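You operate a simulated robot arm through the tools that you are given. There is no shell and no other tool. Be economical: measure what you need, move in short steps, check, and stop when the job is done.

The job below is to be done with a simulated two-armed robot. You get a single attempt, and the scene is never put back.

JOB
Swap the green bead jar in the blue drawer for the orange one on the green cabinet.
Fine: take the orange jar's lid off first; the green jar and the lid go on the green cabinet; shut the drawer. Set down upright: jar. Where these are worked on the way, their far stop is far enough and under half their travel is too little: blue drawer.
Where things are to end (x, y in the base frame): jar within 6 cm of [49, -1]; jar within 6 cm of [48, 127].

It is judged by the outcome, as a careful person would: the job done as asked, and still so three seconds after it is handed in. It fails if anything else is knocked over, pushed out of place, dropped, spilled or broken. A push-on lid holds only when it is set on centred and level and pressed home; a screw cap is set on level and turned clockwise until tight.

ROBOT AND FRAMES
Two 7-joint arms with two-finger parallel grippers on one trunk, on a base that drives. Base frame: it is fixed to the floor where the robot stands at the start and does not move with it; the origin is under the middle of the robot, x ahead of it, y to its left, z up. Readings come in cm, rad, newtons and seconds.
The left shoulder is at the start at [5, 17.7, 120.4], the right one opposite. With the tool pointing down near the work surface each hand reaches from about 10 to 64 cm from the robot's upright axis, wherever it stands, measured 20 degrees to its own side. Places, roughly: black dial [40, -10, 80]; blue cassette latch [50, 10, 100]; blue drawer [50, 130, 70]; green cassette latch [50, -40, 50]; inside of the blue drawer [60, 130, 70]; jar [75, 100, 125]; orange cassette latch [50, -60, 50]; teal cassette latch [60, 80, 100]; top of the green cabinet [60, 0, 90]; winder brake switch [50, 60, 90]. Payload 3.43 kg a hand.
The TCP of each hand is the grasp point between the finger pads, 3.4 cm short of the fingertips. In the tool frame z runs along the fingers and y along their closing line. The gripper opens to 12.8 cm. The fingers are 2.4 cm wide and 1.2 cm thick; the gripper's body (4.8 by 13 cm) begins 9.6 cm behind the TCP.
Orientation is that of the tool frame in the base frame, as a unit quaternion [w, x, y, z]. With the fingers straight down and closing along the base's y, the tool's x points along the base's -x, its y along +y and its z along -z.

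CONTROLS
- The arms move only by the tool step_arm. It takes "left_rows", "right_rows" or both (then of equal length, played together; a hand with none holds still); each is one flat list of numbers, 7 for each row, row after row: the turn, a rotation vector about the tool's x, y, z in units of 60 degrees (1.0 is 60 degrees), then the shift along the tool's x, y, z in units of 250 mm (1.0 is 250 mm), then the gripper command, from -1 (shut) to 1 (fully open), values between in proportion. In form: [wx, wy, wz, dx, dy, dz, jaw, wx, wy, wz, dx, dy, dz, jaw, ...]. A call has 1 to 12 rows; each row is the pose to reach, as a shift and turn from the pose commanded when the call began, along the tool's axes at that moment. A call with a number of a shift or a turn outside -1 to 1 is refused whole. Each row takes 0.2 s and may step no farther than 5 cm and 0.15 rad from the row before; otherwise, or with a gripper value out of range, the whole call is refused. Where a pose cannot be reached the arm comes as near as it can. A force on the tool above 90 N (or 10 N above the force at the start of the call, whichever is more), or a blocked arm, ends the call early, and 0.2 s more pass. The fingers move at their own pace (about 10.8 cm/s each) and stop on an object; they squeeze with about 29 N. The grip force told is the motor's: it shows also when the fingers shut on nothing. Time passes only in rows, and 0.2 s behind the last, so rows that repeat a pose let the fingers close. It gives the time, the measured TCP pose, the force on the tool (base axes), the opening and the grip force at its end, in the units of the frame above (readings bear some noise), with the torque about the TCP (base axes, N m) and any sound that the robot's microphone picked up, and new pictures: "views" is both (left out), scene, wrist or none (wrist: the cameras of the hands that moved).
- Cameras (640 x 400 px; columns grow to the right, rows downward): "scene" is now at [15.01, 1.01, 135.25]; the picture's right is [0.12, -0.99, 0.00], its down [-0.70, -0.09, -0.71] and it looks along [0.70, 0.09, -0.71] (base axes); focal length 252 px, centre (320, 200). "left" rides on the left gripper at [7.6, 1.1, -16] in its tool frame; the picture's right is [-0.15, 0.99, 0.00], its down [-0.88, -0.13, -0.46] and it looks along [-0.45, -0.07, 0.89] (tool axes); focal length 234 px, centre (320, 200). "right" rides on the right gripper at [7.6, -1.1, -16] in its tool frame; the picture's right is [0.15, 0.99, 0.00], its down [-0.88, 0.13, -0.46] and it looks along [-0.45, 0.07, 0.89] (tool axes); focal length 234 px, centre (320, 200). There is no depth. A picture from a camera that has moved, and an enlarged one, comes with that camera's place and axes in the base frame and with its lens.
- raise_lower(by): slides the trunk up (or, below 0, down) by that many cm; the arms and the scene camera ride with it, the base frame stays. It gives what a move gives, with no picture.
- steer(legs): drives the robot by 1 to 6 legs, each [ahead, turn to the left] in cm and rad, along the robot's own axes; the way and the turn of a leg run together, so that a leg with both is an arc; at most 150 cm and 3.142 rad a leg. The arms and the cameras ride along, it lands a little off, and it stops where it bumps. It gives what a move gives, and a new picture of the scene camera.
- aim_head(pan, tilt): turns the head with the scene camera to pan (to the left, within 1.396 rad either way) and tilt (down, from -0.506 to 1.204), counted from straight ahead of the robot. It gives what a move gives, and a new picture of the scene camera.
- enlarge(camera, box): a new picture of the part [left, top, right, bottom] of that camera's present view, enlarged. It takes no simulated time.
- finish_job(): hands the job in; it is judged then, once.

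Work in short steps. Places have to be worked out from the pictures, the camera data and where the tool is seen: move nearer, look again, correct. Check each grasp and each placing, and mend what went wrong. You have 120 turns and 260 pictures in all, those below and enlarged ones among them. Open the grippers and draw the arms clear of the work before you hand the job in, unless the task says otherwise; then end with one line.

The tools are called after "Call:" as name(argument=value, ...) on one line, values as JSON. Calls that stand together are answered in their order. step_arm: Moves the arms, as the interface text tells. Its arguments: {"type":"object","properties":{"left_rows":{"type":"array"},"right_rows":{"type":"array"},"views":{"type":"string","enum":["both","scene","wrist","none"]}},"required":[]} The other tools are called the same way: raise_lower (by) slides the trunk up or down; steer (legs) drives the base; aim_head (pan, tilt) turns the head that bears the scene camera; enlarge (camera, box) takes an enlarged picture of a part of a camera's view; finish_job () hands the job in.

At the start:

```text
time_s: 0.0
left_ee_pos: [42.38, 12.08, 112.6]
left_orientation: [0.0, -0.001, 1.0, 0.0]
left_wrist_force: [-0.1, -0.8, -1.4]
left_ft_torque: [0.02, 0.02, -0.03]
left_gripper_width: 12.81
left_grasp_force: 0.2
right_ee_pos: [40.37, -17.69, 112.47]
right_orientation: [-0.001, 0.001, 1.0, 0.0]
right_wrist_force: [0.3, 0.2, 0.1]
right_ft_torque: [0.03, -0.03, 0.0]
right_gripper_width: 12.81
right_grasp_force: 0.0
trunk travel left (down, up): [-37.5, 2.6]
robot x, y, heading: [-0.14, 0.33, 0.002]
head pan, tilt: [0.122, 0.789]
```

scene: 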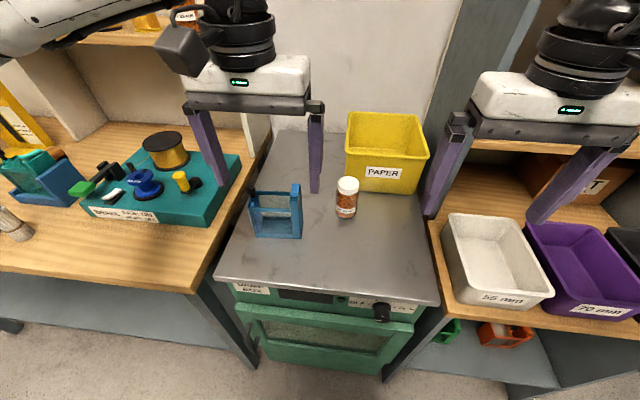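
right: 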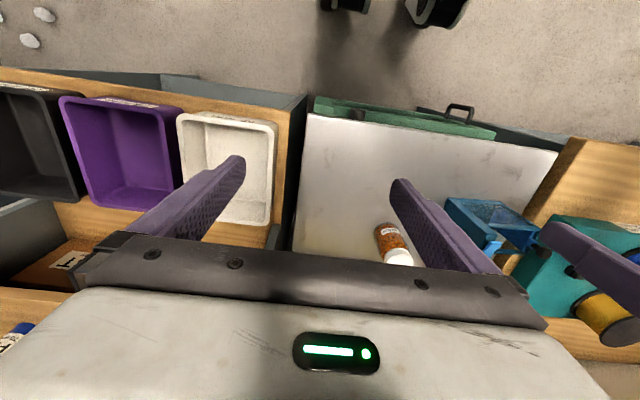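
left: 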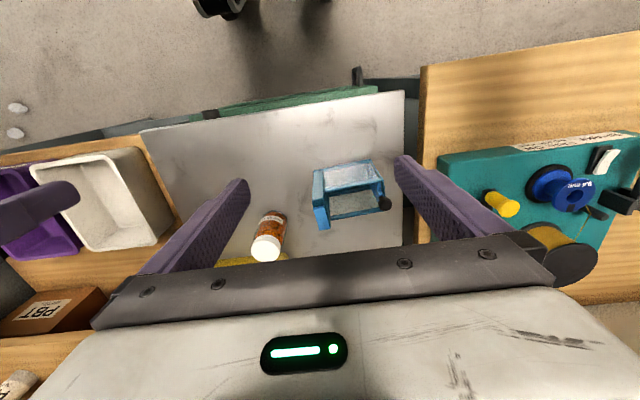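

I'll look at the orange jar close up and turn the head left towards the blue drawer.

Call:
enlarge(camera="scene", box=[220, 100, 460, 250])

Call:
aim_head(pan=1.2, tilt=0.5)

```text
2.67 times, centred on (340, 175) of scene
camera zoom: at [15.01, 1.01, 135.25], right [0.12, -0.99, 0.0], down [-0.7, -0.09, -0.71], along [0.7, 0.09, -0.71], focal length 673 px, centre (267, 267)
```

zoom: 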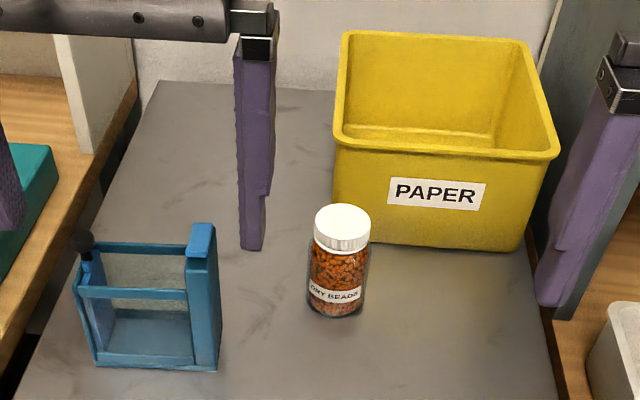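

```text
time_s: 1.3
left_ee_pos: [42.36, 12.15, 112.5]
left_orientation: [0.001, -0.001, 1.0, 0.0]
left_wrist_force: [-0.4, 0.2, -0.6]
left_ft_torque: [0.02, 0.03, -0.01]
left_gripper_width: 12.82
left_grasp_force: 0.0
right_ee_pos: [40.32, -17.58, 112.28]
right_orientation: [-0.001, 0.001, 1.0, 0.0]
right_wrist_force: [0.0, -0.2, 0.8]
right_ft_torque: [0.01, 0.0, 0.02]
right_gripper_width: 12.8
right_grasp_force: 0.1
trunk travel left (down, up): [-37.5, 2.6]
robot x, y, heading: [-0.25, 0.33, -0.002]
head pan, tilt: [1.201, 0.499]
camera scene: at [10.25, 8.5, 137.75], right [0.93, -0.36, 0.0], down [-0.17, -0.45, -0.88], along [0.32, 0.82, -0.48], focal length 252 px, centre (320, 200)
```

scene: 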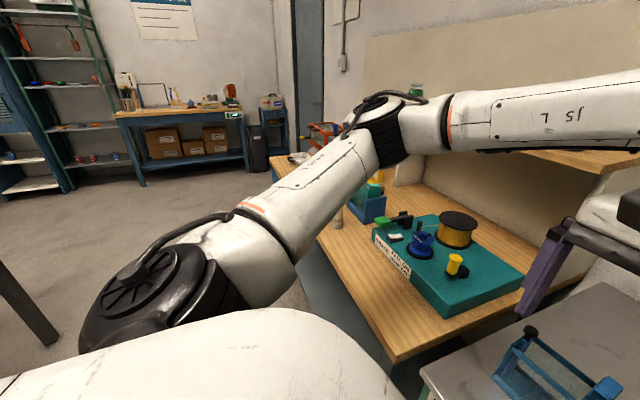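

The drawer is hidden behind the arm, so I'll deal with the lid first. I judge the orange jar to be at about [58, 0, 88–98]. The left hand will come in pitched 45° to hold its body while the right hand works the lid from above. First the head turns back and the left hand moves to a standby pose.

Call:
aim_head(pan=0.0, tilt=0.8)

Call:
step_arm(left_rows=[0, -0.125, 0, -0.047, -0.08, 0.077, 0.25, 0, -0.25, 0, -0.094, -0.16, 0.153, 0.25, 0, -0.375, 0, -0.142, -0.24, 0.23, 0.25, 0, -0.5, 0, -0.19, -0.32, 0.307, 0.25, 0, -0.625, 0, -0.237, -0.4, 0.383, 0.25, 0, -0.75, 0, -0.284, -0.48, 0.46, 0.25, 0, -0.75, 0, -0.284, -0.48, 0.46, 0.25], views="both")

```text
time_s: 2.7
left_ee_pos: [42.39, 12.19, 112.74]
left_orientation: [0.0, -0.001, 1.0, 0.0]
left_wrist_force: [0.3, -0.3, 0.5]
left_ft_torque: [-0.01, 0.0, 0.03]
left_gripper_width: 12.8
left_grasp_force: 0.0
right_ee_pos: [40.25, -17.67, 112.29]
right_orientation: [0.0, 0.001, 1.0, 0.001]
right_wrist_force: [0.1, 0.6, 0.5]
right_ft_torque: [0.02, -0.03, 0.02]
right_gripper_width: 12.81
right_grasp_force: 0.1
trunk travel left (down, up): [-37.5, 2.6]
robot x, y, heading: [0.21, -0.09, -0.001]
head pan, tilt: [0.0, 0.799]
camera scene: at [15.02, 0.03, 135.16], right [0.0, -1.0, 0.0], down [-0.72, 0.0, -0.7], along [0.7, 0.0, -0.72], focal length 252 px, centre (320, 200)
```

scene: 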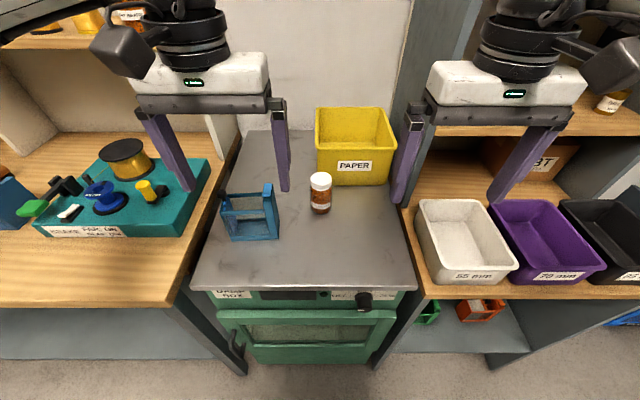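

```text
time_s: 4.3
left_ee_pos: [49.53, 0.21, 101.09]
left_orientation: [0.384, 0.0, 0.924, -0.001]
left_wrist_force: [0.2, 0.3, -0.3]
left_ft_torque: [-0.03, -0.04, 0.0]
left_gripper_width: 8.0
left_grasp_force: 0.1
right_ee_pos: [40.4, -17.59, 112.45]
right_orientation: [0.0, 0.001, 1.0, 0.0]
right_wrist_force: [-0.3, -0.6, -0.1]
right_ft_torque: [-0.03, -0.04, -0.03]
right_gripper_width: 12.8
right_grasp_force: 0.0
trunk travel left (down, up): [-37.5, 2.6]
robot x, y, heading: [0.3, -0.04, -0.003]
head pan, tilt: [0.0, 0.799]
camera scene: at [15.01, 0.05, 135.16], right [0.0, -1.0, 0.0], down [-0.72, 0.0, -0.7], along [0.7, 0.0, -0.72], focal length 252 px, centre (320, 200)
camera left: at [32.94, 1.39, 107.12], right [0.1, 0.99, 0.1], down [0.3, -0.13, 0.95], along [0.95, -0.07, -0.31], focal length 234 px, centre (320, 200)
```

scene: 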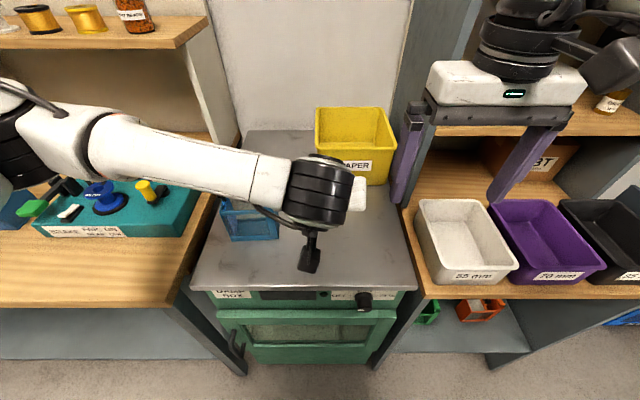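
left: 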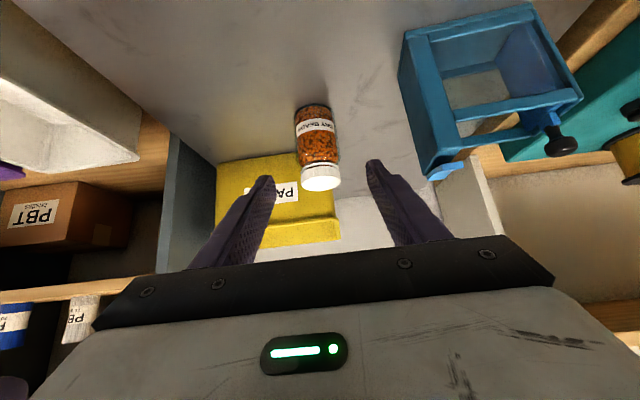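

The jar is at about [57.5, 0] with its base near z 87, and the fingers straddle it. I'll slide the left hand in along its fingers without closing.

Call:
step_arm(left_rows=[0, 0, 0, 0.009, -0.003, 0.12, 0.25, 0, 0, 0, 0.018, -0.006, 0.24, 0.25, 0, 0, 0, 0.027, -0.009, 0.36, 0.25, 0, 0, 0, 0.037, -0.012, 0.489, 0.25, 0, 0, 0, 0.037, -0.012, 0.489, 0.25], views="both")

```text
time_s: 5.5
left_ee_pos: [57.36, -0.28, 91.74]
left_orientation: [0.383, 0.0, 0.924, 0.0]
left_wrist_force: [-0.1, 0.5, 0.2]
left_ft_torque: [0.02, 0.0, -0.04]
left_gripper_width: 7.98
left_grasp_force: 0.0
right_ee_pos: [40.39, -17.64, 112.37]
right_orientation: [0.0, 0.001, 1.0, 0.001]
right_wrist_force: [0.2, 0.3, -0.1]
right_ft_torque: [-0.01, -0.03, -0.02]
right_gripper_width: 12.81
right_grasp_force: 0.0
trunk travel left (down, up): [-37.5, 2.6]
robot x, y, heading: [0.05, -0.13, 0.003]
head pan, tilt: [0.0, 0.799]
camera scene: at [15.0, 0.03, 135.16], right [0.0, -1.0, 0.0], down [-0.72, 0.0, -0.7], along [0.7, 0.0, -0.72], focal length 252 px, centre (320, 200)
camera left: at [40.93, 1.04, 97.85], right [0.1, 0.99, 0.1], down [0.3, -0.13, 0.94], along [0.95, -0.07, -0.31], focal length 234 px, centre (320, 200)
```

scene: 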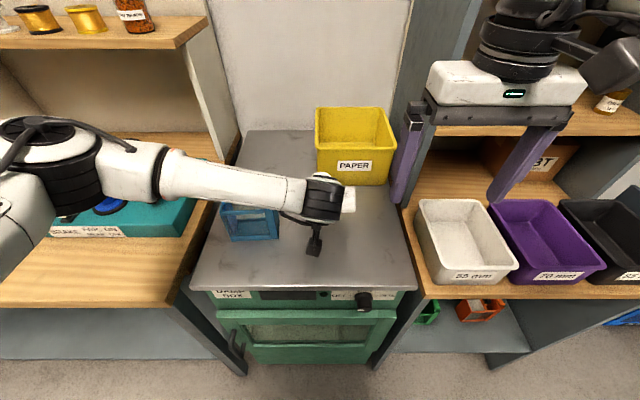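
left: 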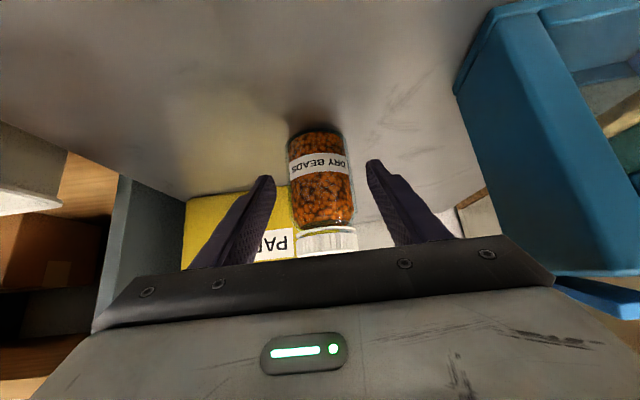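

The jar stands centred between the fingers, so I close the left hand on its body.

Call:
step_arm(left_rows=[0, 0, 0, 0, 0, 0, -0.6, 0, 0, 0, 0, 0, 0, -0.6, 0, 0, 0, 0, 0, 0, -0.6], views="wrist")

```text
time_s: 6.3
left_ee_pos: [57.43, -0.06, 91.87]
left_orientation: [0.384, 0.0, 0.923, 0.0]
left_wrist_force: [-0.2, 0.1, -0.5]
left_ft_torque: [-0.02, 0.04, 0.01]
left_gripper_width: 5.66
left_grasp_force: 28.8
right_ee_pos: [40.38, -17.65, 112.31]
right_orientation: [0.0, 0.001, 1.0, 0.0]
right_wrist_force: [-0.6, 0.3, 0.4]
right_ft_torque: [0.0, 0.01, -0.01]
right_gripper_width: 12.79
right_grasp_force: 0.1
trunk travel left (down, up): [-37.5, 2.6]
robot x, y, heading: [-0.1, 0.01, 0.003]
head pan, tilt: [0.0, 0.799]
camera left: at [40.94, 1.05, 97.86], right [0.1, 0.99, 0.1], down [0.3, -0.13, 0.94], along [0.95, -0.07, -0.31], focal length 234 px, centre (320, 200)
```

left: 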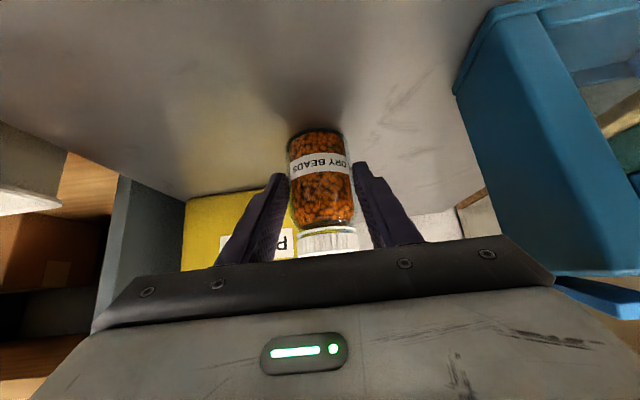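

The measured width is 5.66 cm, which puts the jar axis nearer x 59.5, so the grip is close to the fingertips. I reopen, move 1.8 cm forward and grip again.

Call:
step_arm(left_rows=[0, 0, 0, 0, 0, 0, 0.1, 0, 0, 0, 0, 0, 0, 0.1, 0, 0, 0, -0.057, 0, 0.045, 0.1, 0, 0, 0, -0.057, 0, 0.045, 0.1, 0, 0, 0, -0.057, 0, 0.045, -0.5, 0, 0, 0, -0.057, 0, 0.045, -0.5, 0, 0, 0, -0.057, 0, 0.045, -0.5], views="wrist")

```text
time_s: 7.9
left_ee_pos: [59.23, -0.13, 92.01]
left_orientation: [0.383, 0.0, 0.924, 0.0]
left_wrist_force: [-0.1, 0.3, 0.6]
left_ft_torque: [0.07, 0.02, -0.01]
left_gripper_width: 5.64
left_grasp_force: 29.0
right_ee_pos: [40.37, -17.67, 112.38]
right_orientation: [0.0, 0.001, 1.0, 0.0]
right_wrist_force: [0.2, 0.1, -0.2]
right_ft_torque: [-0.01, -0.01, -0.01]
right_gripper_width: 12.8
right_grasp_force: 0.2
trunk travel left (down, up): [-37.5, 2.6]
robot x, y, heading: [0.35, 0.44, 0.001]
head pan, tilt: [0.0, 0.799]
camera left: at [42.71, 1.08, 98.13], right [0.1, 0.99, 0.1], down [0.3, -0.13, 0.94], along [0.95, -0.07, -0.31], focal length 234 px, centre (320, 200)
```

left: 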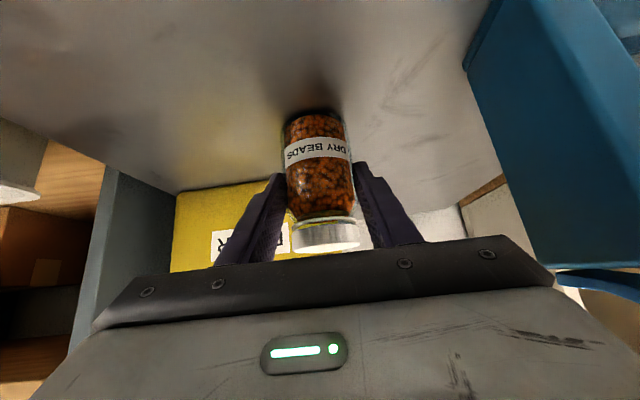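

The grip is good. I'll zoom in on the lid to see its kind and height.

Call:
enlarge(camera="left", box=[240, 100, 400, 260])

```text
2.50 times, centred on (320, 180) of left
camera zoom: at [42.71, 1.08, 98.13], right [0.1, 0.99, 0.1], down [0.3, -0.13, 0.94], along [0.95, -0.07, -0.31], focal length 585 px, centre (320, 250)
```

zoom: 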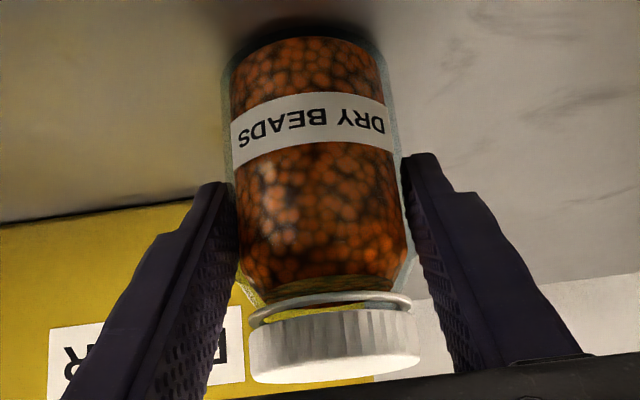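

It's a ribbed screw cap, spanning about z 95 to 96.4. So that the left fingers stay clear of the turning right fingers, I'll regrip slightly lower and further back. The right hand moves above the lid at the same time, pre-turned clockwise.

Call:
step_arm(left_rows=[0, 0, 0, 0, 0, 0, 0.1, 0, 0, 0, 0, 0, 0, 0.1, 0, 0, 0, 0.068, 0, -0.034, 0.1, 0, 0, 0, 0.068, 0, -0.034, 0.1, 0, 0, 0, 0.068, 0, -0.034, -0.5, 0, 0, 0, 0.068, 0, -0.034, -0.5, 0, 0, 0, 0.068, 0, -0.034, -0.5, 0, 0, 0, 0.068, 0, -0.034, -0.5], right_rows=[0, 0, 0.125, -0.095, 0.088, 0.022, 0.17, 0, 0, 0.25, -0.19, 0.176, 0.044, 0.17, 0, 0, 0.375, -0.285, 0.264, 0.066, 0.17, 0, 0, 0.5, -0.38, 0.352, 0.088, 0.17, 0, 0, 0.625, -0.475, 0.44, 0.11, 0.17, 0, 0, 0.75, -0.57, 0.528, 0.132, 0.17, 0, 0, 0.875, -0.665, 0.616, 0.154, 0.17, 0, 0, 1.0, -0.76, 0.704, 0.176, 0.17], views="both")

```text
time_s: 9.7
left_ee_pos: [57.5, 0.06, 91.34]
left_orientation: [0.383, -0.001, 0.924, 0.0]
left_wrist_force: [-0.4, 0.5, -0.2]
left_ft_torque: [-0.05, 0.06, -0.04]
left_gripper_width: 5.67
left_grasp_force: 29.2
right_ee_pos: [59.41, 0.13, 108.08]
right_orientation: [0.001, 0.5, 0.866, 0.0]
right_wrist_force: [-0.4, 0.9, -0.4]
right_ft_torque: [-0.01, -0.04, 0.01]
right_gripper_width: 7.5
right_grasp_force: 0.0
trunk travel left (down, up): [-37.5, 2.6]
robot x, y, heading: [0.12, -0.01, 0.001]
head pan, tilt: [0.0, 0.799]
camera scene: at [15.02, 0.16, 135.15], right [0.0, -1.0, 0.0], down [-0.72, 0.0, -0.7], along [0.7, 0.0, -0.72], focal length 252 px, centre (320, 200)
camera right: at [54.56, 6.16, 123.98], right [0.78, 0.62, 0.0], down [0.55, -0.7, 0.46], along [0.28, -0.36, -0.89], focal length 234 px, centre (320, 200)
camera left: at [40.93, 1.18, 97.45], right [0.1, 0.99, 0.1], down [0.3, -0.13, 0.94], along [0.95, -0.07, -0.31], focal length 234 px, centre (320, 200)
```

scene: 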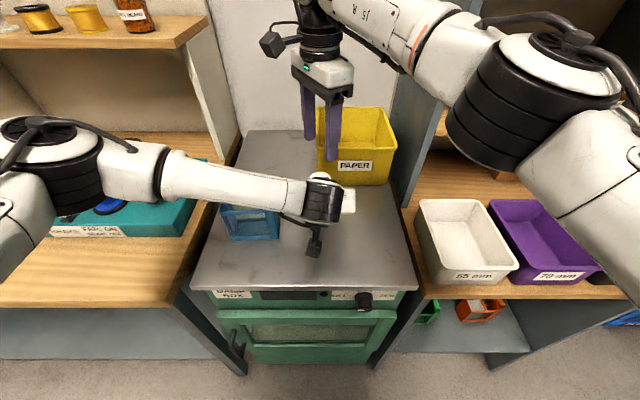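
right: 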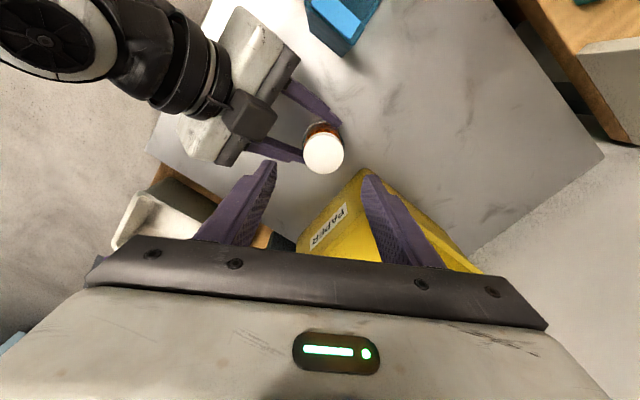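
left: 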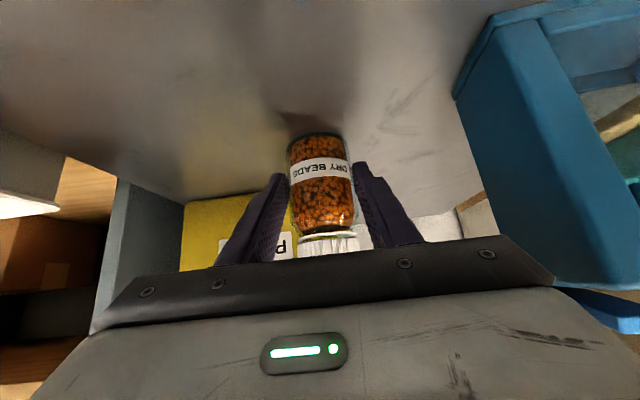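

The lid is at about [59.6, 0.2, 96.3], right under the hand. I lower the right hand so the fingertips reach the bottom of the lid, and close.

Call:
step_arm(right_rows=[0, 0, 0, 0, 0.008, 0.14, 0.17, 0, 0, 0, 0, 0.008, 0.28, 0.17, 0, 0, 0, 0, 0.008, 0.398, 0.17, 0, 0, 0, 0, 0.008, 0.398, 0.17, 0, 0, 0, 0, 0.008, 0.398, -0.6, 0, 0, 0, 0, 0.008, 0.398, -0.6, 0, 0, 0, 0, 0.008, 0.398, -0.6], views="both")

```text
time_s: 11.3
left_ee_pos: [57.33, -0.26, 91.48]
left_orientation: [0.382, 0.0, 0.924, -0.002]
left_wrist_force: [-15.2, -4.0, 4.9]
left_ft_torque: [0.18, -0.45, -0.12]
left_gripper_width: 5.64
left_grasp_force: 28.9
right_ee_pos: [59.77, 0.01, 98.15]
right_orientation: [0.001, 0.502, 0.865, 0.002]
right_wrist_force: [15.8, 3.8, -7.5]
right_ft_torque: [0.12, -0.59, 0.05]
right_gripper_width: 4.66
right_grasp_force: 28.4
trunk travel left (down, up): [-37.5, 2.6]
robot x, y, heading: [0.07, -0.05, -0.002]
head pan, tilt: [0.0, 0.799]
camera scene: at [15.03, 0.02, 135.15], right [0.0, -1.0, 0.0], down [-0.72, 0.0, -0.7], along [0.7, 0.0, -0.72], focal length 252 px, centre (320, 200)
camera right: at [54.88, 5.96, 114.05], right [0.78, 0.62, 0.0], down [0.55, -0.7, 0.46], along [0.29, -0.36, -0.89], focal length 234 px, centre (320, 200)
```

scene: 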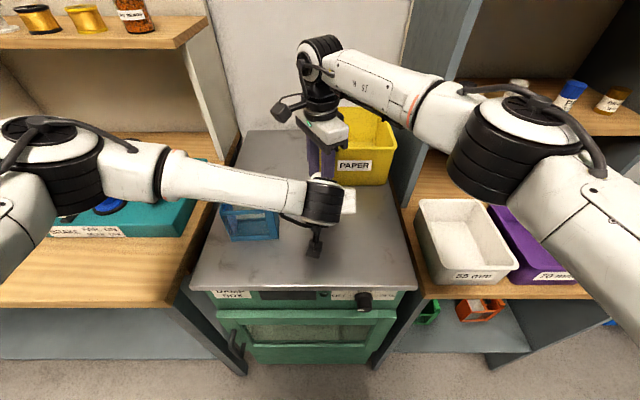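
right: 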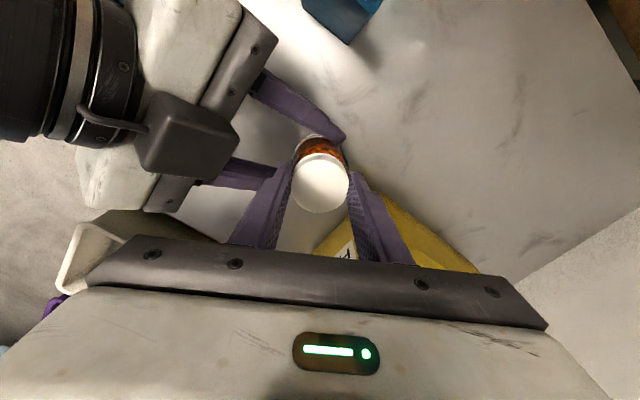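

The lid is held at 4.66 cm, with only a small sideways preload. I twist it counter-clockwise by 60° while the left hand holds the jar.

Call:
step_arm(right_rows=[0, 0, -0.125, -0.005, 0.009, 0, -0.6, 0, 0, -0.25, -0.005, 0.009, 0, -0.6, 0, 0, -0.375, -0.005, 0.009, 0, -0.6, 0, 0, -0.5, -0.005, 0.009, 0, -0.6, 0, 0, -0.625, -0.005, 0.009, 0, -0.6, 0, 0, -0.75, -0.005, 0.009, 0, -0.6, 0, 0, -0.875, -0.005, 0.009, 0, -0.6, 0, 0, -1, -0.005, 0.009, 0, -0.6], views="wrist")

```text
time_s: 13.1
left_ee_pos: [57.8, 0.17, 91.45]
left_orientation: [0.384, -0.002, 0.923, 0.001]
left_wrist_force: [9.0, 1.8, -3.9]
left_ft_torque: [-0.04, 0.45, 0.05]
left_gripper_width: 5.65
left_grasp_force: 28.9
right_ee_pos: [59.83, 0.0, 98.04]
right_orientation: [-0.003, -0.001, 1.0, 0.0]
right_wrist_force: [-8.7, -1.9, 2.9]
right_ft_torque: [-0.07, 0.25, 0.0]
right_gripper_width: 4.68
right_grasp_force: 29.1
trunk travel left (down, up): [-37.5, 2.6]
robot x, y, heading: [0.21, -0.08, -0.002]
head pan, tilt: [0.0, 0.799]
camera right: at [52.24, -1.09, 114.04], right [-0.15, 0.99, 0.0], down [0.88, 0.13, 0.45], along [0.45, 0.07, -0.89], focal length 234 px, centre (320, 200)
```

right: 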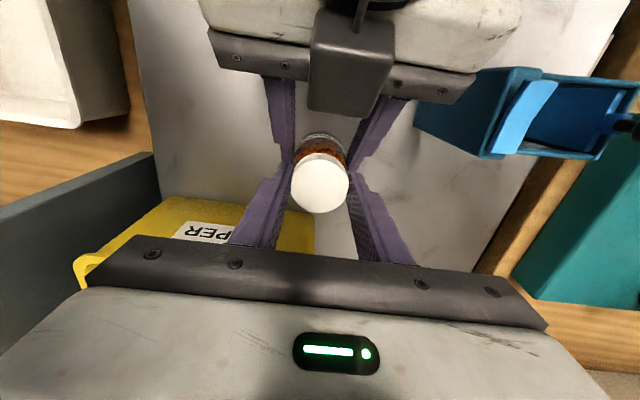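

No torque remains and the lid turned with the hand. I turn another 60° counter-clockwise.

Call:
step_arm(right_rows=[0, 0, -0.125, 0.004, 0, 0, -0.6, 0, 0, -0.25, 0.004, 0, 0, -0.6, 0, 0, -0.375, 0.004, 0, 0, -0.6, 0, 0, -0.5, 0.004, 0, 0, -0.6, 0, 0, -0.625, 0.004, 0, 0, -0.6, 0, 0, -0.75, 0.004, 0, 0, -0.6, 0, 0, -0.875, 0.004, 0, 0, -0.6, 0, 0, -1, 0.004, 0, 0, -0.6], views="wrist")

```text
time_s: 14.9
left_ee_pos: [56.92, -0.4, 91.3]
left_orientation: [0.378, 0.002, 0.926, 0.0]
left_wrist_force: [-45.7, 10.2, 2.7]
left_ft_torque: [-1.31, -2.16, -1.75]
left_gripper_width: 5.6
left_grasp_force: 28.4
right_ee_pos: [56.38, -3.32, 95.79]
right_orientation: [0.009, -0.379, 0.925, -0.009]
right_wrist_force: [42.9, -14.9, 12.8]
right_ft_torque: [0.83, 0.35, 0.39]
right_gripper_width: 3.06
right_grasp_force: 4.7
right hand out of reach, approached as far as the arm can: row 5, 6, 7, 8
trunk travel left (down, up): [-37.5, 2.6]
robot x, y, heading: [-0.11, -0.16, -0.001]
head pan, tilt: [0.0, 0.799]
camera right: at [51.35, -9.31, 111.65], right [-0.8, 0.6, -0.02], down [0.53, 0.71, 0.46], along [0.29, 0.36, -0.89], focal length 234 px, centre (320, 200)
```

right: 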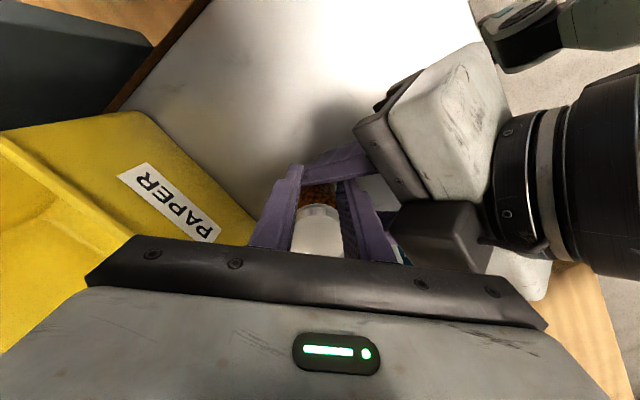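

The right wrist hit its turning limit and the hand slid off the lid. I open it, then raise it clear.

Call:
step_arm(right_rows=[0, 0, 0, 0, 0, 0, 0.3, 0, 0, 0, 0, 0, 0, 0.3, 0, 0, 0, 0, 0, 0, 0.3], views="both")

```text
time_s: 15.7
left_ee_pos: [56.95, -0.32, 91.19]
left_orientation: [0.378, 0.002, 0.926, -0.002]
left_wrist_force: [-56.7, 23.2, -0.4]
left_ft_torque: [-3.61, -5.13, -2.12]
left_gripper_width: 5.62
left_grasp_force: 29.2
right_ee_pos: [56.63, -3.77, 95.69]
right_orientation: [0.009, -0.373, 0.928, -0.009]
right_wrist_force: [56.3, -27.1, 11.2]
right_ft_torque: [2.7, 2.74, 0.15]
right_gripper_width: 4.12
right_grasp_force: 0.1
trunk travel left (down, up): [-37.5, 2.6]
robot x, y, heading: [0.04, -0.1, -0.0]
head pan, tilt: [0.0, 0.799]
camera scene: at [14.89, 0.0, 135.17], right [0.0, -1.0, 0.0], down [-0.72, 0.0, -0.7], along [0.7, 0.0, -0.72], focal length 252 px, centre (320, 200)
camera right: at [51.58, -9.57, 111.65], right [-0.79, 0.61, -0.02], down [0.53, 0.71, 0.46], along [0.3, 0.35, -0.89], focal length 234 px, centre (320, 200)
```

scene: 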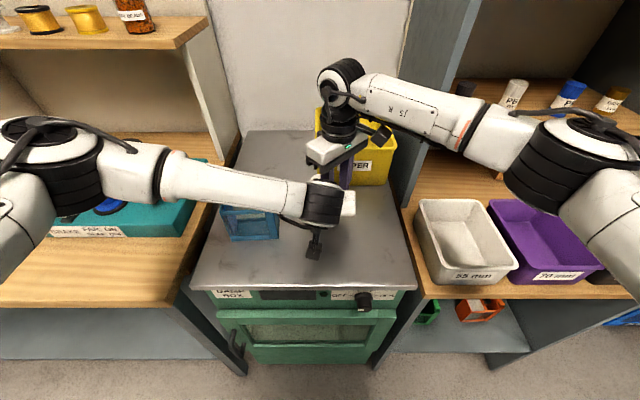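
right: 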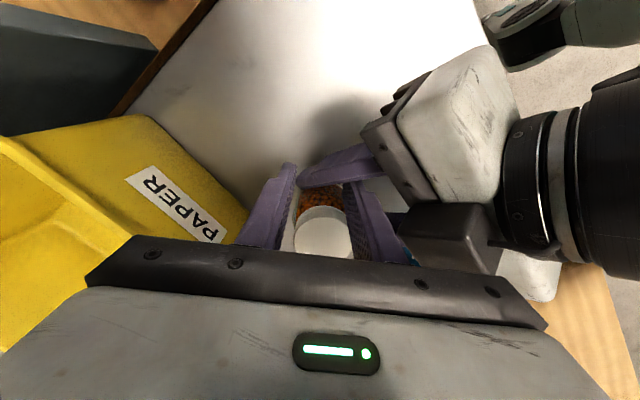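

The right fingers are wedged against a left finger, so I raise the right hand straight up in small steps.

Call:
step_arm(right_rows=[0, 0, 0, 0, 0, -0.06, 0.0, 0, 0, 0, 0, 0, -0.12, 0.0, 0, 0, 0, 0, 0, -0.24, 0.1, 0, 0, 0, 0, 0, -0.4, 0.1], views="both")

```text
time_s: 16.3
left_ee_pos: [57.47, -0.84, 92.48]
left_orientation: [0.389, -0.001, 0.921, -0.013]
left_wrist_force: [-25.1, 18.3, 5.0]
left_ft_torque: [-3.85, -3.17, -1.22]
left_gripper_width: 5.63
left_grasp_force: 29.3
right_ee_pos: [57.1, -4.69, 97.19]
right_orientation: [0.006, -0.363, 0.932, -0.015]
right_wrist_force: [25.8, -18.7, -5.2]
right_ft_torque: [2.8, 2.05, 0.18]
right_gripper_width: 5.32
right_grasp_force: 0.1
trunk travel left (down, up): [-37.5, 2.6]
robot x, y, heading: [0.11, -0.25, -0.003]
head pan, tilt: [0.0, 0.799]
stopped in row 3 (left hand): the force on the tool passed its limit (the readings are from after the stop); the commanded pose is now the measured one
camera scene: at [15.06, 0.01, 135.14], right [0.0, -1.0, 0.0], down [-0.72, 0.0, -0.7], along [0.7, 0.0, -0.72], focal length 252 px, centre (320, 200)
camera right: at [51.99, -10.3, 113.2], right [-0.78, 0.63, -0.03], down [0.55, 0.7, 0.45], along [0.31, 0.33, -0.89], focal length 234 px, centre (320, 200)
```

scene: 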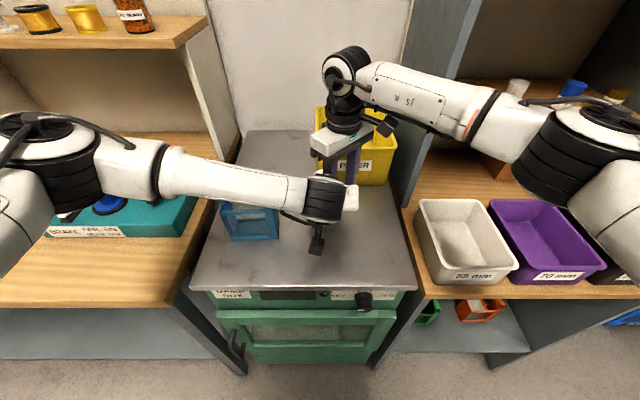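
right: 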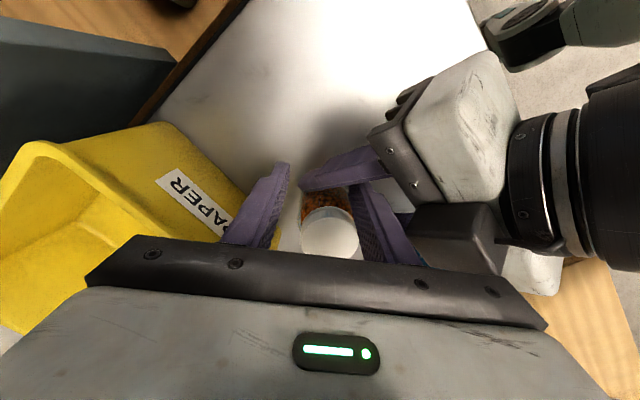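

The right fingers are straddling the left hand's right finger, and the inner one is probably touching a box on the left gripper. The commanded pose has been reset to the measured one, so I ease the right hand up with a slight +x drift.

Call:
step_arm(right_rows=[0, 0, 0, -0.01, -0.01, -0.03, 0.0, 0, 0, 0, -0.02, -0.02, -0.08, 0.0, 0, 0, 0, -0.02, -0.02, -0.16, 0.0, 0, 0, 0, -0.02, -0.02, -0.24, 0.0], views="both")

```text
time_s: 17.3
left_ee_pos: [57.75, -0.99, 93.05]
left_orientation: [0.394, -0.001, 0.919, -0.015]
left_wrist_force: [-32.3, 17.8, 39.6]
left_ft_torque: [-4.45, -1.46, -1.53]
left_gripper_width: 5.64
left_grasp_force: 28.8
right_ee_pos: [57.15, -4.51, 97.88]
right_orientation: [0.004, -0.366, 0.93, -0.017]
right_wrist_force: [32.9, -17.5, -41.3]
right_ft_torque: [2.13, 0.21, 0.27]
right_gripper_width: 4.49
right_grasp_force: 0.0
right hand out of reach, approached as far as the arm can: row 1, 2, 3, 4
trunk travel left (down, up): [-37.5, 2.6]
robot x, y, heading: [0.08, -0.05, 0.003]
head pan, tilt: [0.0, 0.799]
camera scene: at [15.03, 0.03, 135.15], right [0.0, -1.0, 0.0], down [-0.72, 0.0, -0.7], along [0.7, 0.0, -0.72], focal length 252 px, centre (320, 200)
camera right: at [51.98, -10.08, 113.99], right [-0.78, 0.62, -0.03], down [0.55, 0.71, 0.45], along [0.3, 0.33, -0.89], focal length 234 px, centre (320, 200)
```

scene: 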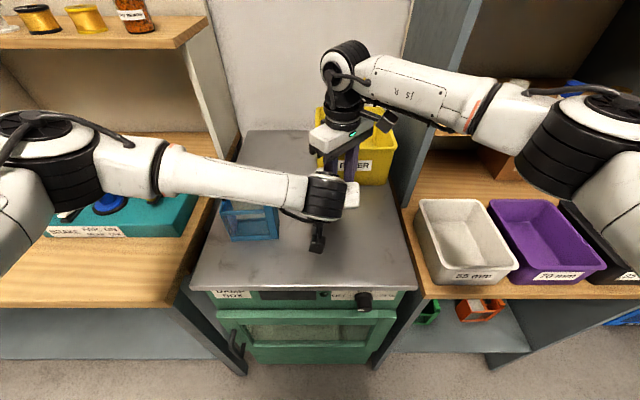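
right: 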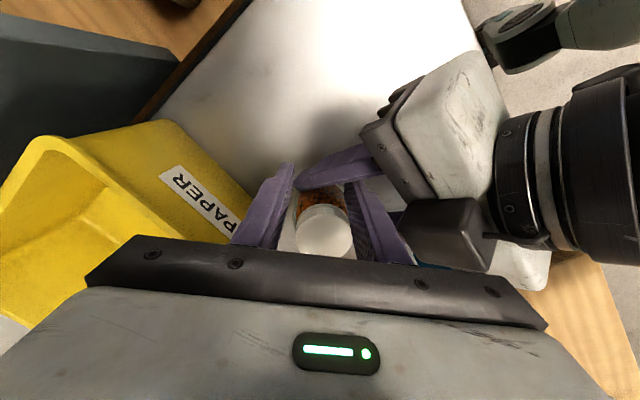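

The fingers are blocked from opening, so the opening force itself is jamming the right finger against the left gripper's box. I close the right jaw slightly to release it, without moving.

Call:
step_arm(right_rows=[0, 0, 0, 0, 0, 0, -0.45, 0, 0, 0, 0, 0, 0, -0.45], views="wrist")

```text
time_s: 17.9
left_ee_pos: [57.83, -1.1, 92.86]
left_orientation: [0.394, -0.001, 0.919, -0.013]
left_wrist_force: [-19.8, 6.9, 35.4]
left_ft_torque: [-2.47, -1.16, -0.54]
left_gripper_width: 5.61
left_grasp_force: 29.3
right_ee_pos: [56.79, -4.14, 97.91]
right_orientation: [0.001, -0.37, 0.929, -0.013]
right_wrist_force: [20.4, -7.1, -36.9]
right_ft_torque: [1.03, 0.54, -0.17]
right_gripper_width: 3.42
right_grasp_force: 0.2
trunk travel left (down, up): [-37.5, 2.6]
robot x, y, heading: [0.23, 0.19, -0.004]
head pan, tilt: [0.0, 0.799]
camera right: at [51.81, -9.77, 114.02], right [-0.79, 0.62, -0.02], down [0.54, 0.71, 0.45], along [0.29, 0.34, -0.89], focal length 234 px, centre (320, 200)
```

right: 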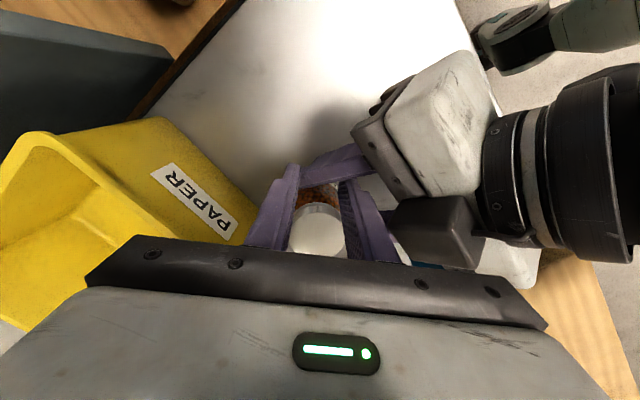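

The load persists, so I zoom in to see where the contact is.

Call:
enlarge(camera="right", box=[220, 130, 480, 290])

Call:
enlarge(camera="scene", box=[270, 90, 430, 270])

Call:
enlarge(camera="left", box=[160, 80, 480, 280])

```text
2.46 times, centred on (350, 210) of right
camera zoom: at [51.81, -9.77, 114.02], right [-0.79, 0.62, -0.02], down [0.54, 0.71, 0.45], along [0.29, 0.34, -0.89], focal length 576 px, centre (246, 175)
```

zoom: 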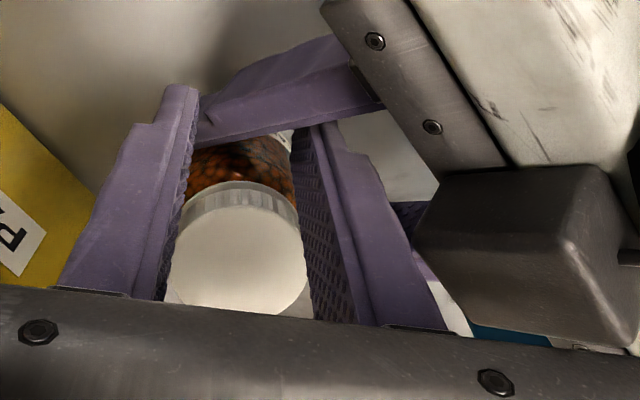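

```text
2.22 times, centred on (350, 180) of scene
camera zoom: at [15.04, 0.03, 135.15], right [0.0, -1.0, 0.0], down [-0.72, 0.0, -0.7], along [0.7, 0.0, -0.72], focal length 561 px, centre (253, 244)
```

zoom: 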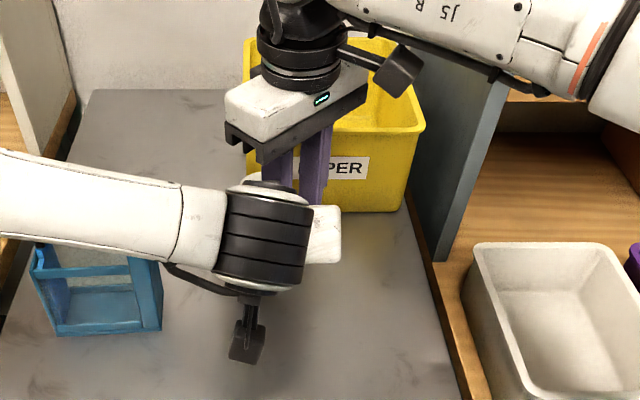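

```text
2.00 times, centred on (320, 180) of left
camera zoom: at [41.08, 0.48, 98.59], right [0.11, 0.99, 0.08], down [0.28, -0.11, 0.95], along [0.95, -0.08, -0.29], focal length 468 px, centre (320, 240)
```

zoom: 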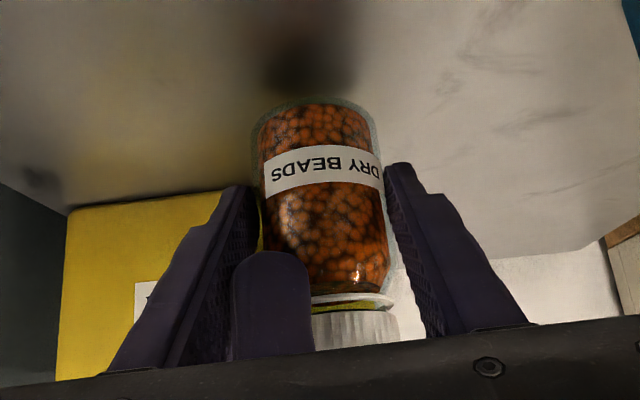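

The right inner finger is wedged between the lid and the left gripper's box, and the jar has been lifted about 1.4 cm. I lower both hands together so the jar rests on the cabinet again, then look.

Call:
step_arm(left_rows=[0, 0, 0, 0.01, 0, 0.01, -0.5, 0, 0, 0, 0.018, 0, 0.018, -0.5, 0, 0, 0, 0.026, 0, 0.026, -0.5, 0, 0, 0, 0.034, 0, 0.034, -0.5], right_rows=[0, 0, 0, 0.005, 0.005, 0.1, -0.45, 0, 0, 0, 0.01, 0.01, 0.2, -0.45, 0, 0, 0, 0.02, 0.02, 0.26, -0.45, 0, 0, 0, 0.02, 0.02, 0.28, -0.45], views="wrist")

```text
time_s: 18.7
left_ee_pos: [57.08, -0.48, 90.92]
left_orientation: [0.386, 0.003, 0.923, -0.004]
left_wrist_force: [-2.3, 0.3, 5.8]
left_ft_torque: [0.16, -0.44, 0.07]
left_gripper_width: 5.58
left_grasp_force: 29.2
right_ee_pos: [56.95, -3.71, 94.37]
right_orientation: [0.018, -0.368, 0.93, -0.006]
right_wrist_force: [-1.1, -2.7, 12.5]
right_ft_torque: [0.12, 0.44, -0.02]
right_gripper_width: 3.57
right_grasp_force: 0.8
trunk travel left (down, up): [-37.5, 2.6]
robot x, y, heading: [0.3, 0.08, 0.001]
head pan, tilt: [0.0, 0.799]
stopped in row 3 (right hand): the force on the tool passed its limit (the readings are from after the stop); the commanded pose is now the measured one
camera right: at [51.42, -9.72, 110.14], right [-0.78, 0.62, -0.03], down [0.54, 0.7, 0.48], along [0.32, 0.36, -0.88], focal length 234 px, centre (320, 200)
camera left: at [40.58, 0.88, 96.91], right [0.11, 0.99, 0.1], down [0.29, -0.13, 0.95], along [0.95, -0.08, -0.3], focal length 234 px, centre (320, 200)
```

right: 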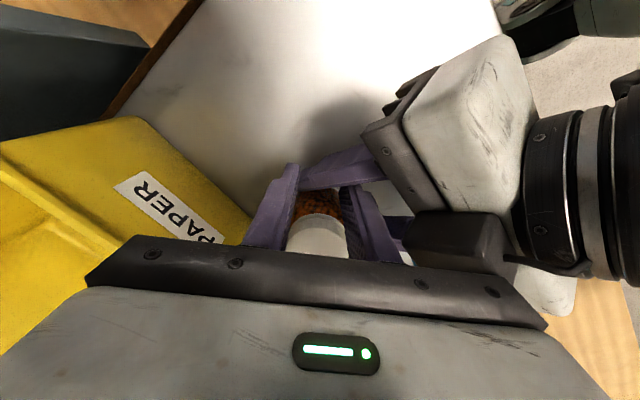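
left: 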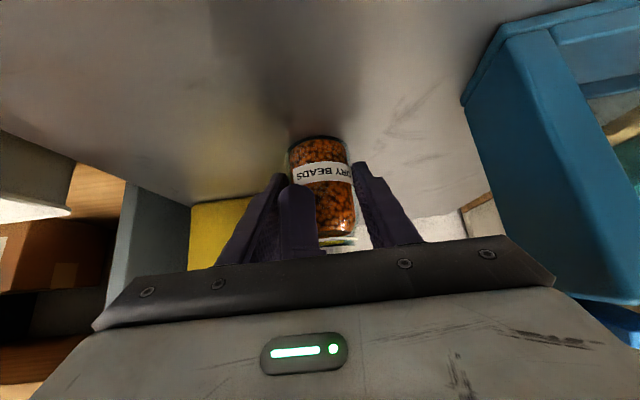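

Forces have dropped to almost nothing. To slip the inner finger between the box above it and the lid below, I tilt the right hand so its fingertips lean 10° towards -x, then withdraw along its own axis.

Call:
step_arm(right_rows=[-0.04, 0.043, 0, 0, 0, 0, -0.45, -0.08, 0.086, 0, 0, 0, 0, -0.45, -0.113, 0.122, 0, 0, 0, -0.02, -0.45, -0.113, 0.122, 0, -0.01, -0.009, -0.079, -0.45, -0.113, 0.122, 0, -0.015, -0.014, -0.12, -0.45], views="wrist")

```text
time_s: 19.9
left_ee_pos: [57.1, -0.47, 90.89]
left_orientation: [0.386, 0.005, 0.922, -0.004]
left_wrist_force: [3.1, 0.6, 8.9]
left_ft_torque: [0.11, -2.02, -0.24]
left_gripper_width: 5.59
left_grasp_force: 29.0
right_ee_pos: [56.81, -3.67, 94.3]
right_orientation: [0.019, -0.367, 0.93, -0.007]
right_wrist_force: [3.4, -3.9, 23.5]
right_ft_torque: [0.43, 0.95, 0.0]
right_gripper_width: 3.58
right_grasp_force: 0.7
right hand out of reach, approached as far as the arm can: row 1, 2, 3, 4, 5
trunk travel left (down, up): [-37.5, 2.6]
robot x, y, heading: [-0.05, -0.13, -0.001]
head pan, tilt: [0.0, 0.799]
camera right: at [51.39, -9.74, 110.07], right [-0.78, 0.62, -0.03], down [0.53, 0.7, 0.48], along [0.32, 0.36, -0.88], focal length 234 px, centre (320, 200)
```

right: 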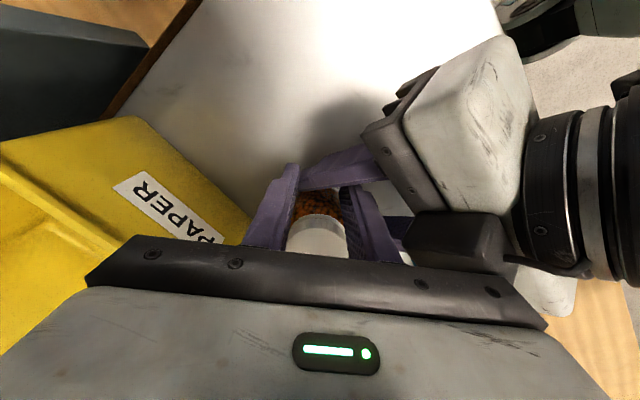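

The right hand did not move at all, so the wrist joint limit is what holds it. I turn it back clockwise, pivoting about the inner finger, to come off that limit.

Call:
step_arm(right_rows=[0, 0, 0.1, 0.009, 0.003, 0, -0.45, 0, 0, 0.2, 0.018, 0.006, 0, -0.45, 0, 0, 0.3, 0.028, 0.009, 0, -0.45, 0, 0, 0.4, 0.038, 0.012, 0, -0.45, 0, 0, 0.5, 0.047, 0.014, 0, -0.45], views="wrist")

```text
time_s: 21.1
left_ee_pos: [57.1, -0.52, 90.78]
left_orientation: [0.383, 0.004, 0.924, -0.004]
left_wrist_force: [-1.2, 1.3, 13.5]
left_ft_torque: [0.2, -0.37, 0.03]
left_gripper_width: 5.62
left_grasp_force: 29.1
right_ee_pos: [55.58, -4.05, 93.84]
right_orientation: [0.017, -0.115, 0.993, -0.001]
right_wrist_force: [-0.8, 1.2, 0.6]
right_ft_torque: [-0.02, -0.01, 0.0]
right_gripper_width: 3.5
right_grasp_force: 0.1
trunk travel left (down, up): [-37.5, 2.6]
robot x, y, heading: [-0.08, -0.2, -0.002]
head pan, tilt: [0.0, 0.799]
camera right: at [47.86, -6.93, 109.7], right [-0.37, 0.93, -0.01], down [0.81, 0.33, 0.48], along [0.45, 0.17, -0.88], focal length 234 px, centre (320, 200)
```

right: 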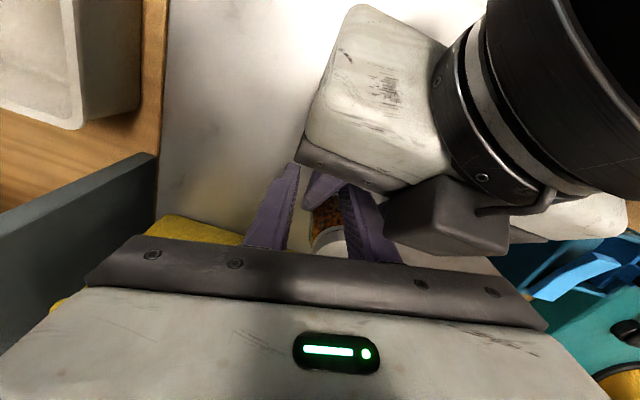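

The right hand is now force-free and straddles the left finger cleanly. I raise it straight up.

Call:
step_arm(right_rows=[0, 0, 0, 0, 0, -0.06, -0.45, 0, 0, 0, 0, 0, -0.12, -0.45, 0, 0, 0, 0, 0, -0.2, -0.45, 0, 0, 0, 0, 0, -0.3, -0.45], views="wrist")

```text
time_s: 22.1
left_ee_pos: [57.2, -0.53, 90.85]
left_orientation: [0.383, 0.003, 0.924, -0.004]
left_wrist_force: [-2.7, 1.8, 13.3]
left_ft_torque: [0.2, -0.31, 0.01]
left_gripper_width: 5.6
left_grasp_force: 29.1
right_ee_pos: [55.48, -4.15, 101.65]
right_orientation: [0.018, -0.115, 0.993, -0.001]
right_wrist_force: [-0.4, 0.4, 0.0]
right_ft_torque: [0.0, -0.01, 0.02]
right_gripper_width: 3.5
right_grasp_force: 0.0
trunk travel left (down, up): [-37.5, 2.6]
robot x, y, heading: [0.13, -0.25, -0.002]
head pan, tilt: [0.0, 0.799]
camera right: at [47.69, -6.95, 117.39], right [-0.37, 0.93, -0.01], down [0.81, 0.33, 0.49], along [0.46, 0.17, -0.87], focal length 234 px, centre (320, 200)
```

right: 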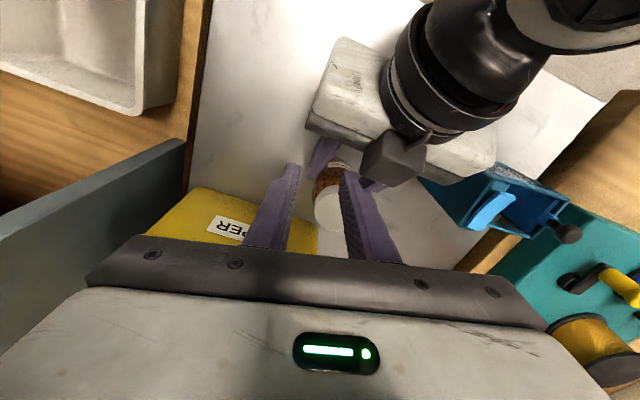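

It's clear. I raise it further, re-centre above the lid and turn clockwise 60°, then look at the lid.

Call:
step_arm(right_rows=[0, 0, 0, 0, 0, -0.17, -0.3, 0, 0, 0, 0, 0, -0.32, 0.17, 0, 0, 0.125, -0.05, 0.03, -0.32, 0.17, 0, 0, 0.25, -0.1, 0.06, -0.32, 0.17, 0, 0, 0.375, -0.15, 0.09, -0.32, 0.17, 0, 0, 0.5, -0.197, 0.121, -0.32, 0.17, 0, 0, 0.625, -0.197, 0.121, -0.32, 0.17, 0, 0, 0.75, -0.197, 0.121, -0.32, 0.17, 0, 0, 0.875, -0.197, 0.121, -0.32, 0.17, 0, 0, 1.0, -0.197, 0.121, -0.32, 0.17], views="both")

Call:
enlarge(camera="left", box=[240, 100, 400, 260])

```text
time_s: 24.3
left_ee_pos: [57.12, -0.54, 90.85]
left_orientation: [0.384, 0.004, 0.923, -0.005]
left_wrist_force: [-2.9, -0.5, 12.0]
left_ft_torque: [0.12, -0.24, 0.01]
left_gripper_width: 5.58
left_grasp_force: 28.7
right_ee_pos: [59.16, -0.13, 109.72]
right_orientation: [0.017, 0.398, 0.917, 0.008]
right_wrist_force: [-0.2, 0.1, -0.7]
right_ft_torque: [0.0, -0.03, 0.02]
right_gripper_width: 7.51
right_grasp_force: 0.2
trunk travel left (down, up): [-37.5, 2.6]
robot x, y, heading: [-0.31, 0.31, 0.0]
head pan, tilt: [0.0, 0.799]
camera scene: at [14.87, -0.01, 135.18], right [0.0, -1.0, 0.0], down [-0.72, 0.0, -0.7], along [0.7, 0.0, -0.72], focal length 252 px, centre (320, 200)
camera right: at [52.63, 4.62, 125.51], right [0.62, 0.78, 0.02], down [0.68, -0.55, 0.48], along [0.39, -0.28, -0.88], focal length 234 px, centre (320, 200)
```

scene: 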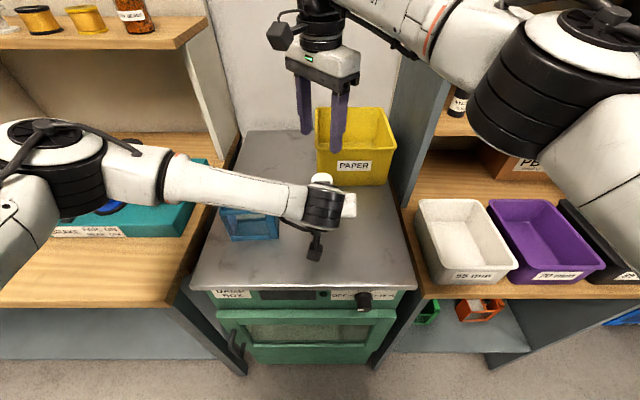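
right: 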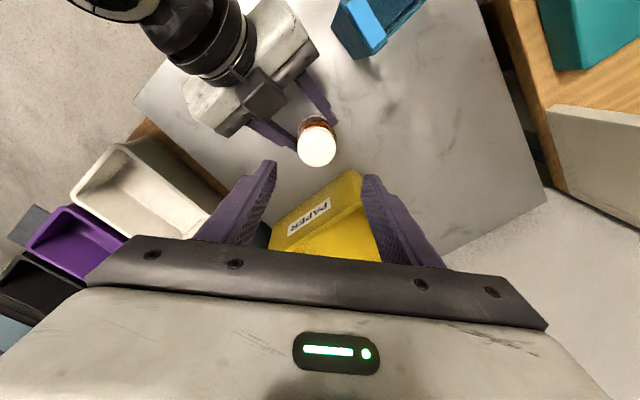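

```text
2.50 times, centred on (320, 180) of left
camera zoom: at [40.57, 0.89, 96.78], right [0.11, 0.99, 0.1], down [0.3, -0.13, 0.95], along [0.95, -0.08, -0.31], focal length 585 px, centre (320, 250)
```

zoom: 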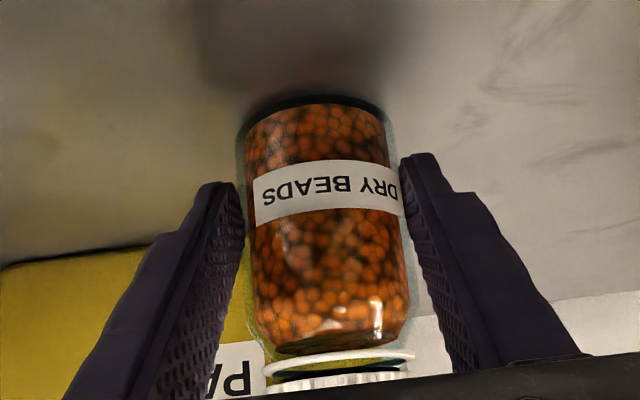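

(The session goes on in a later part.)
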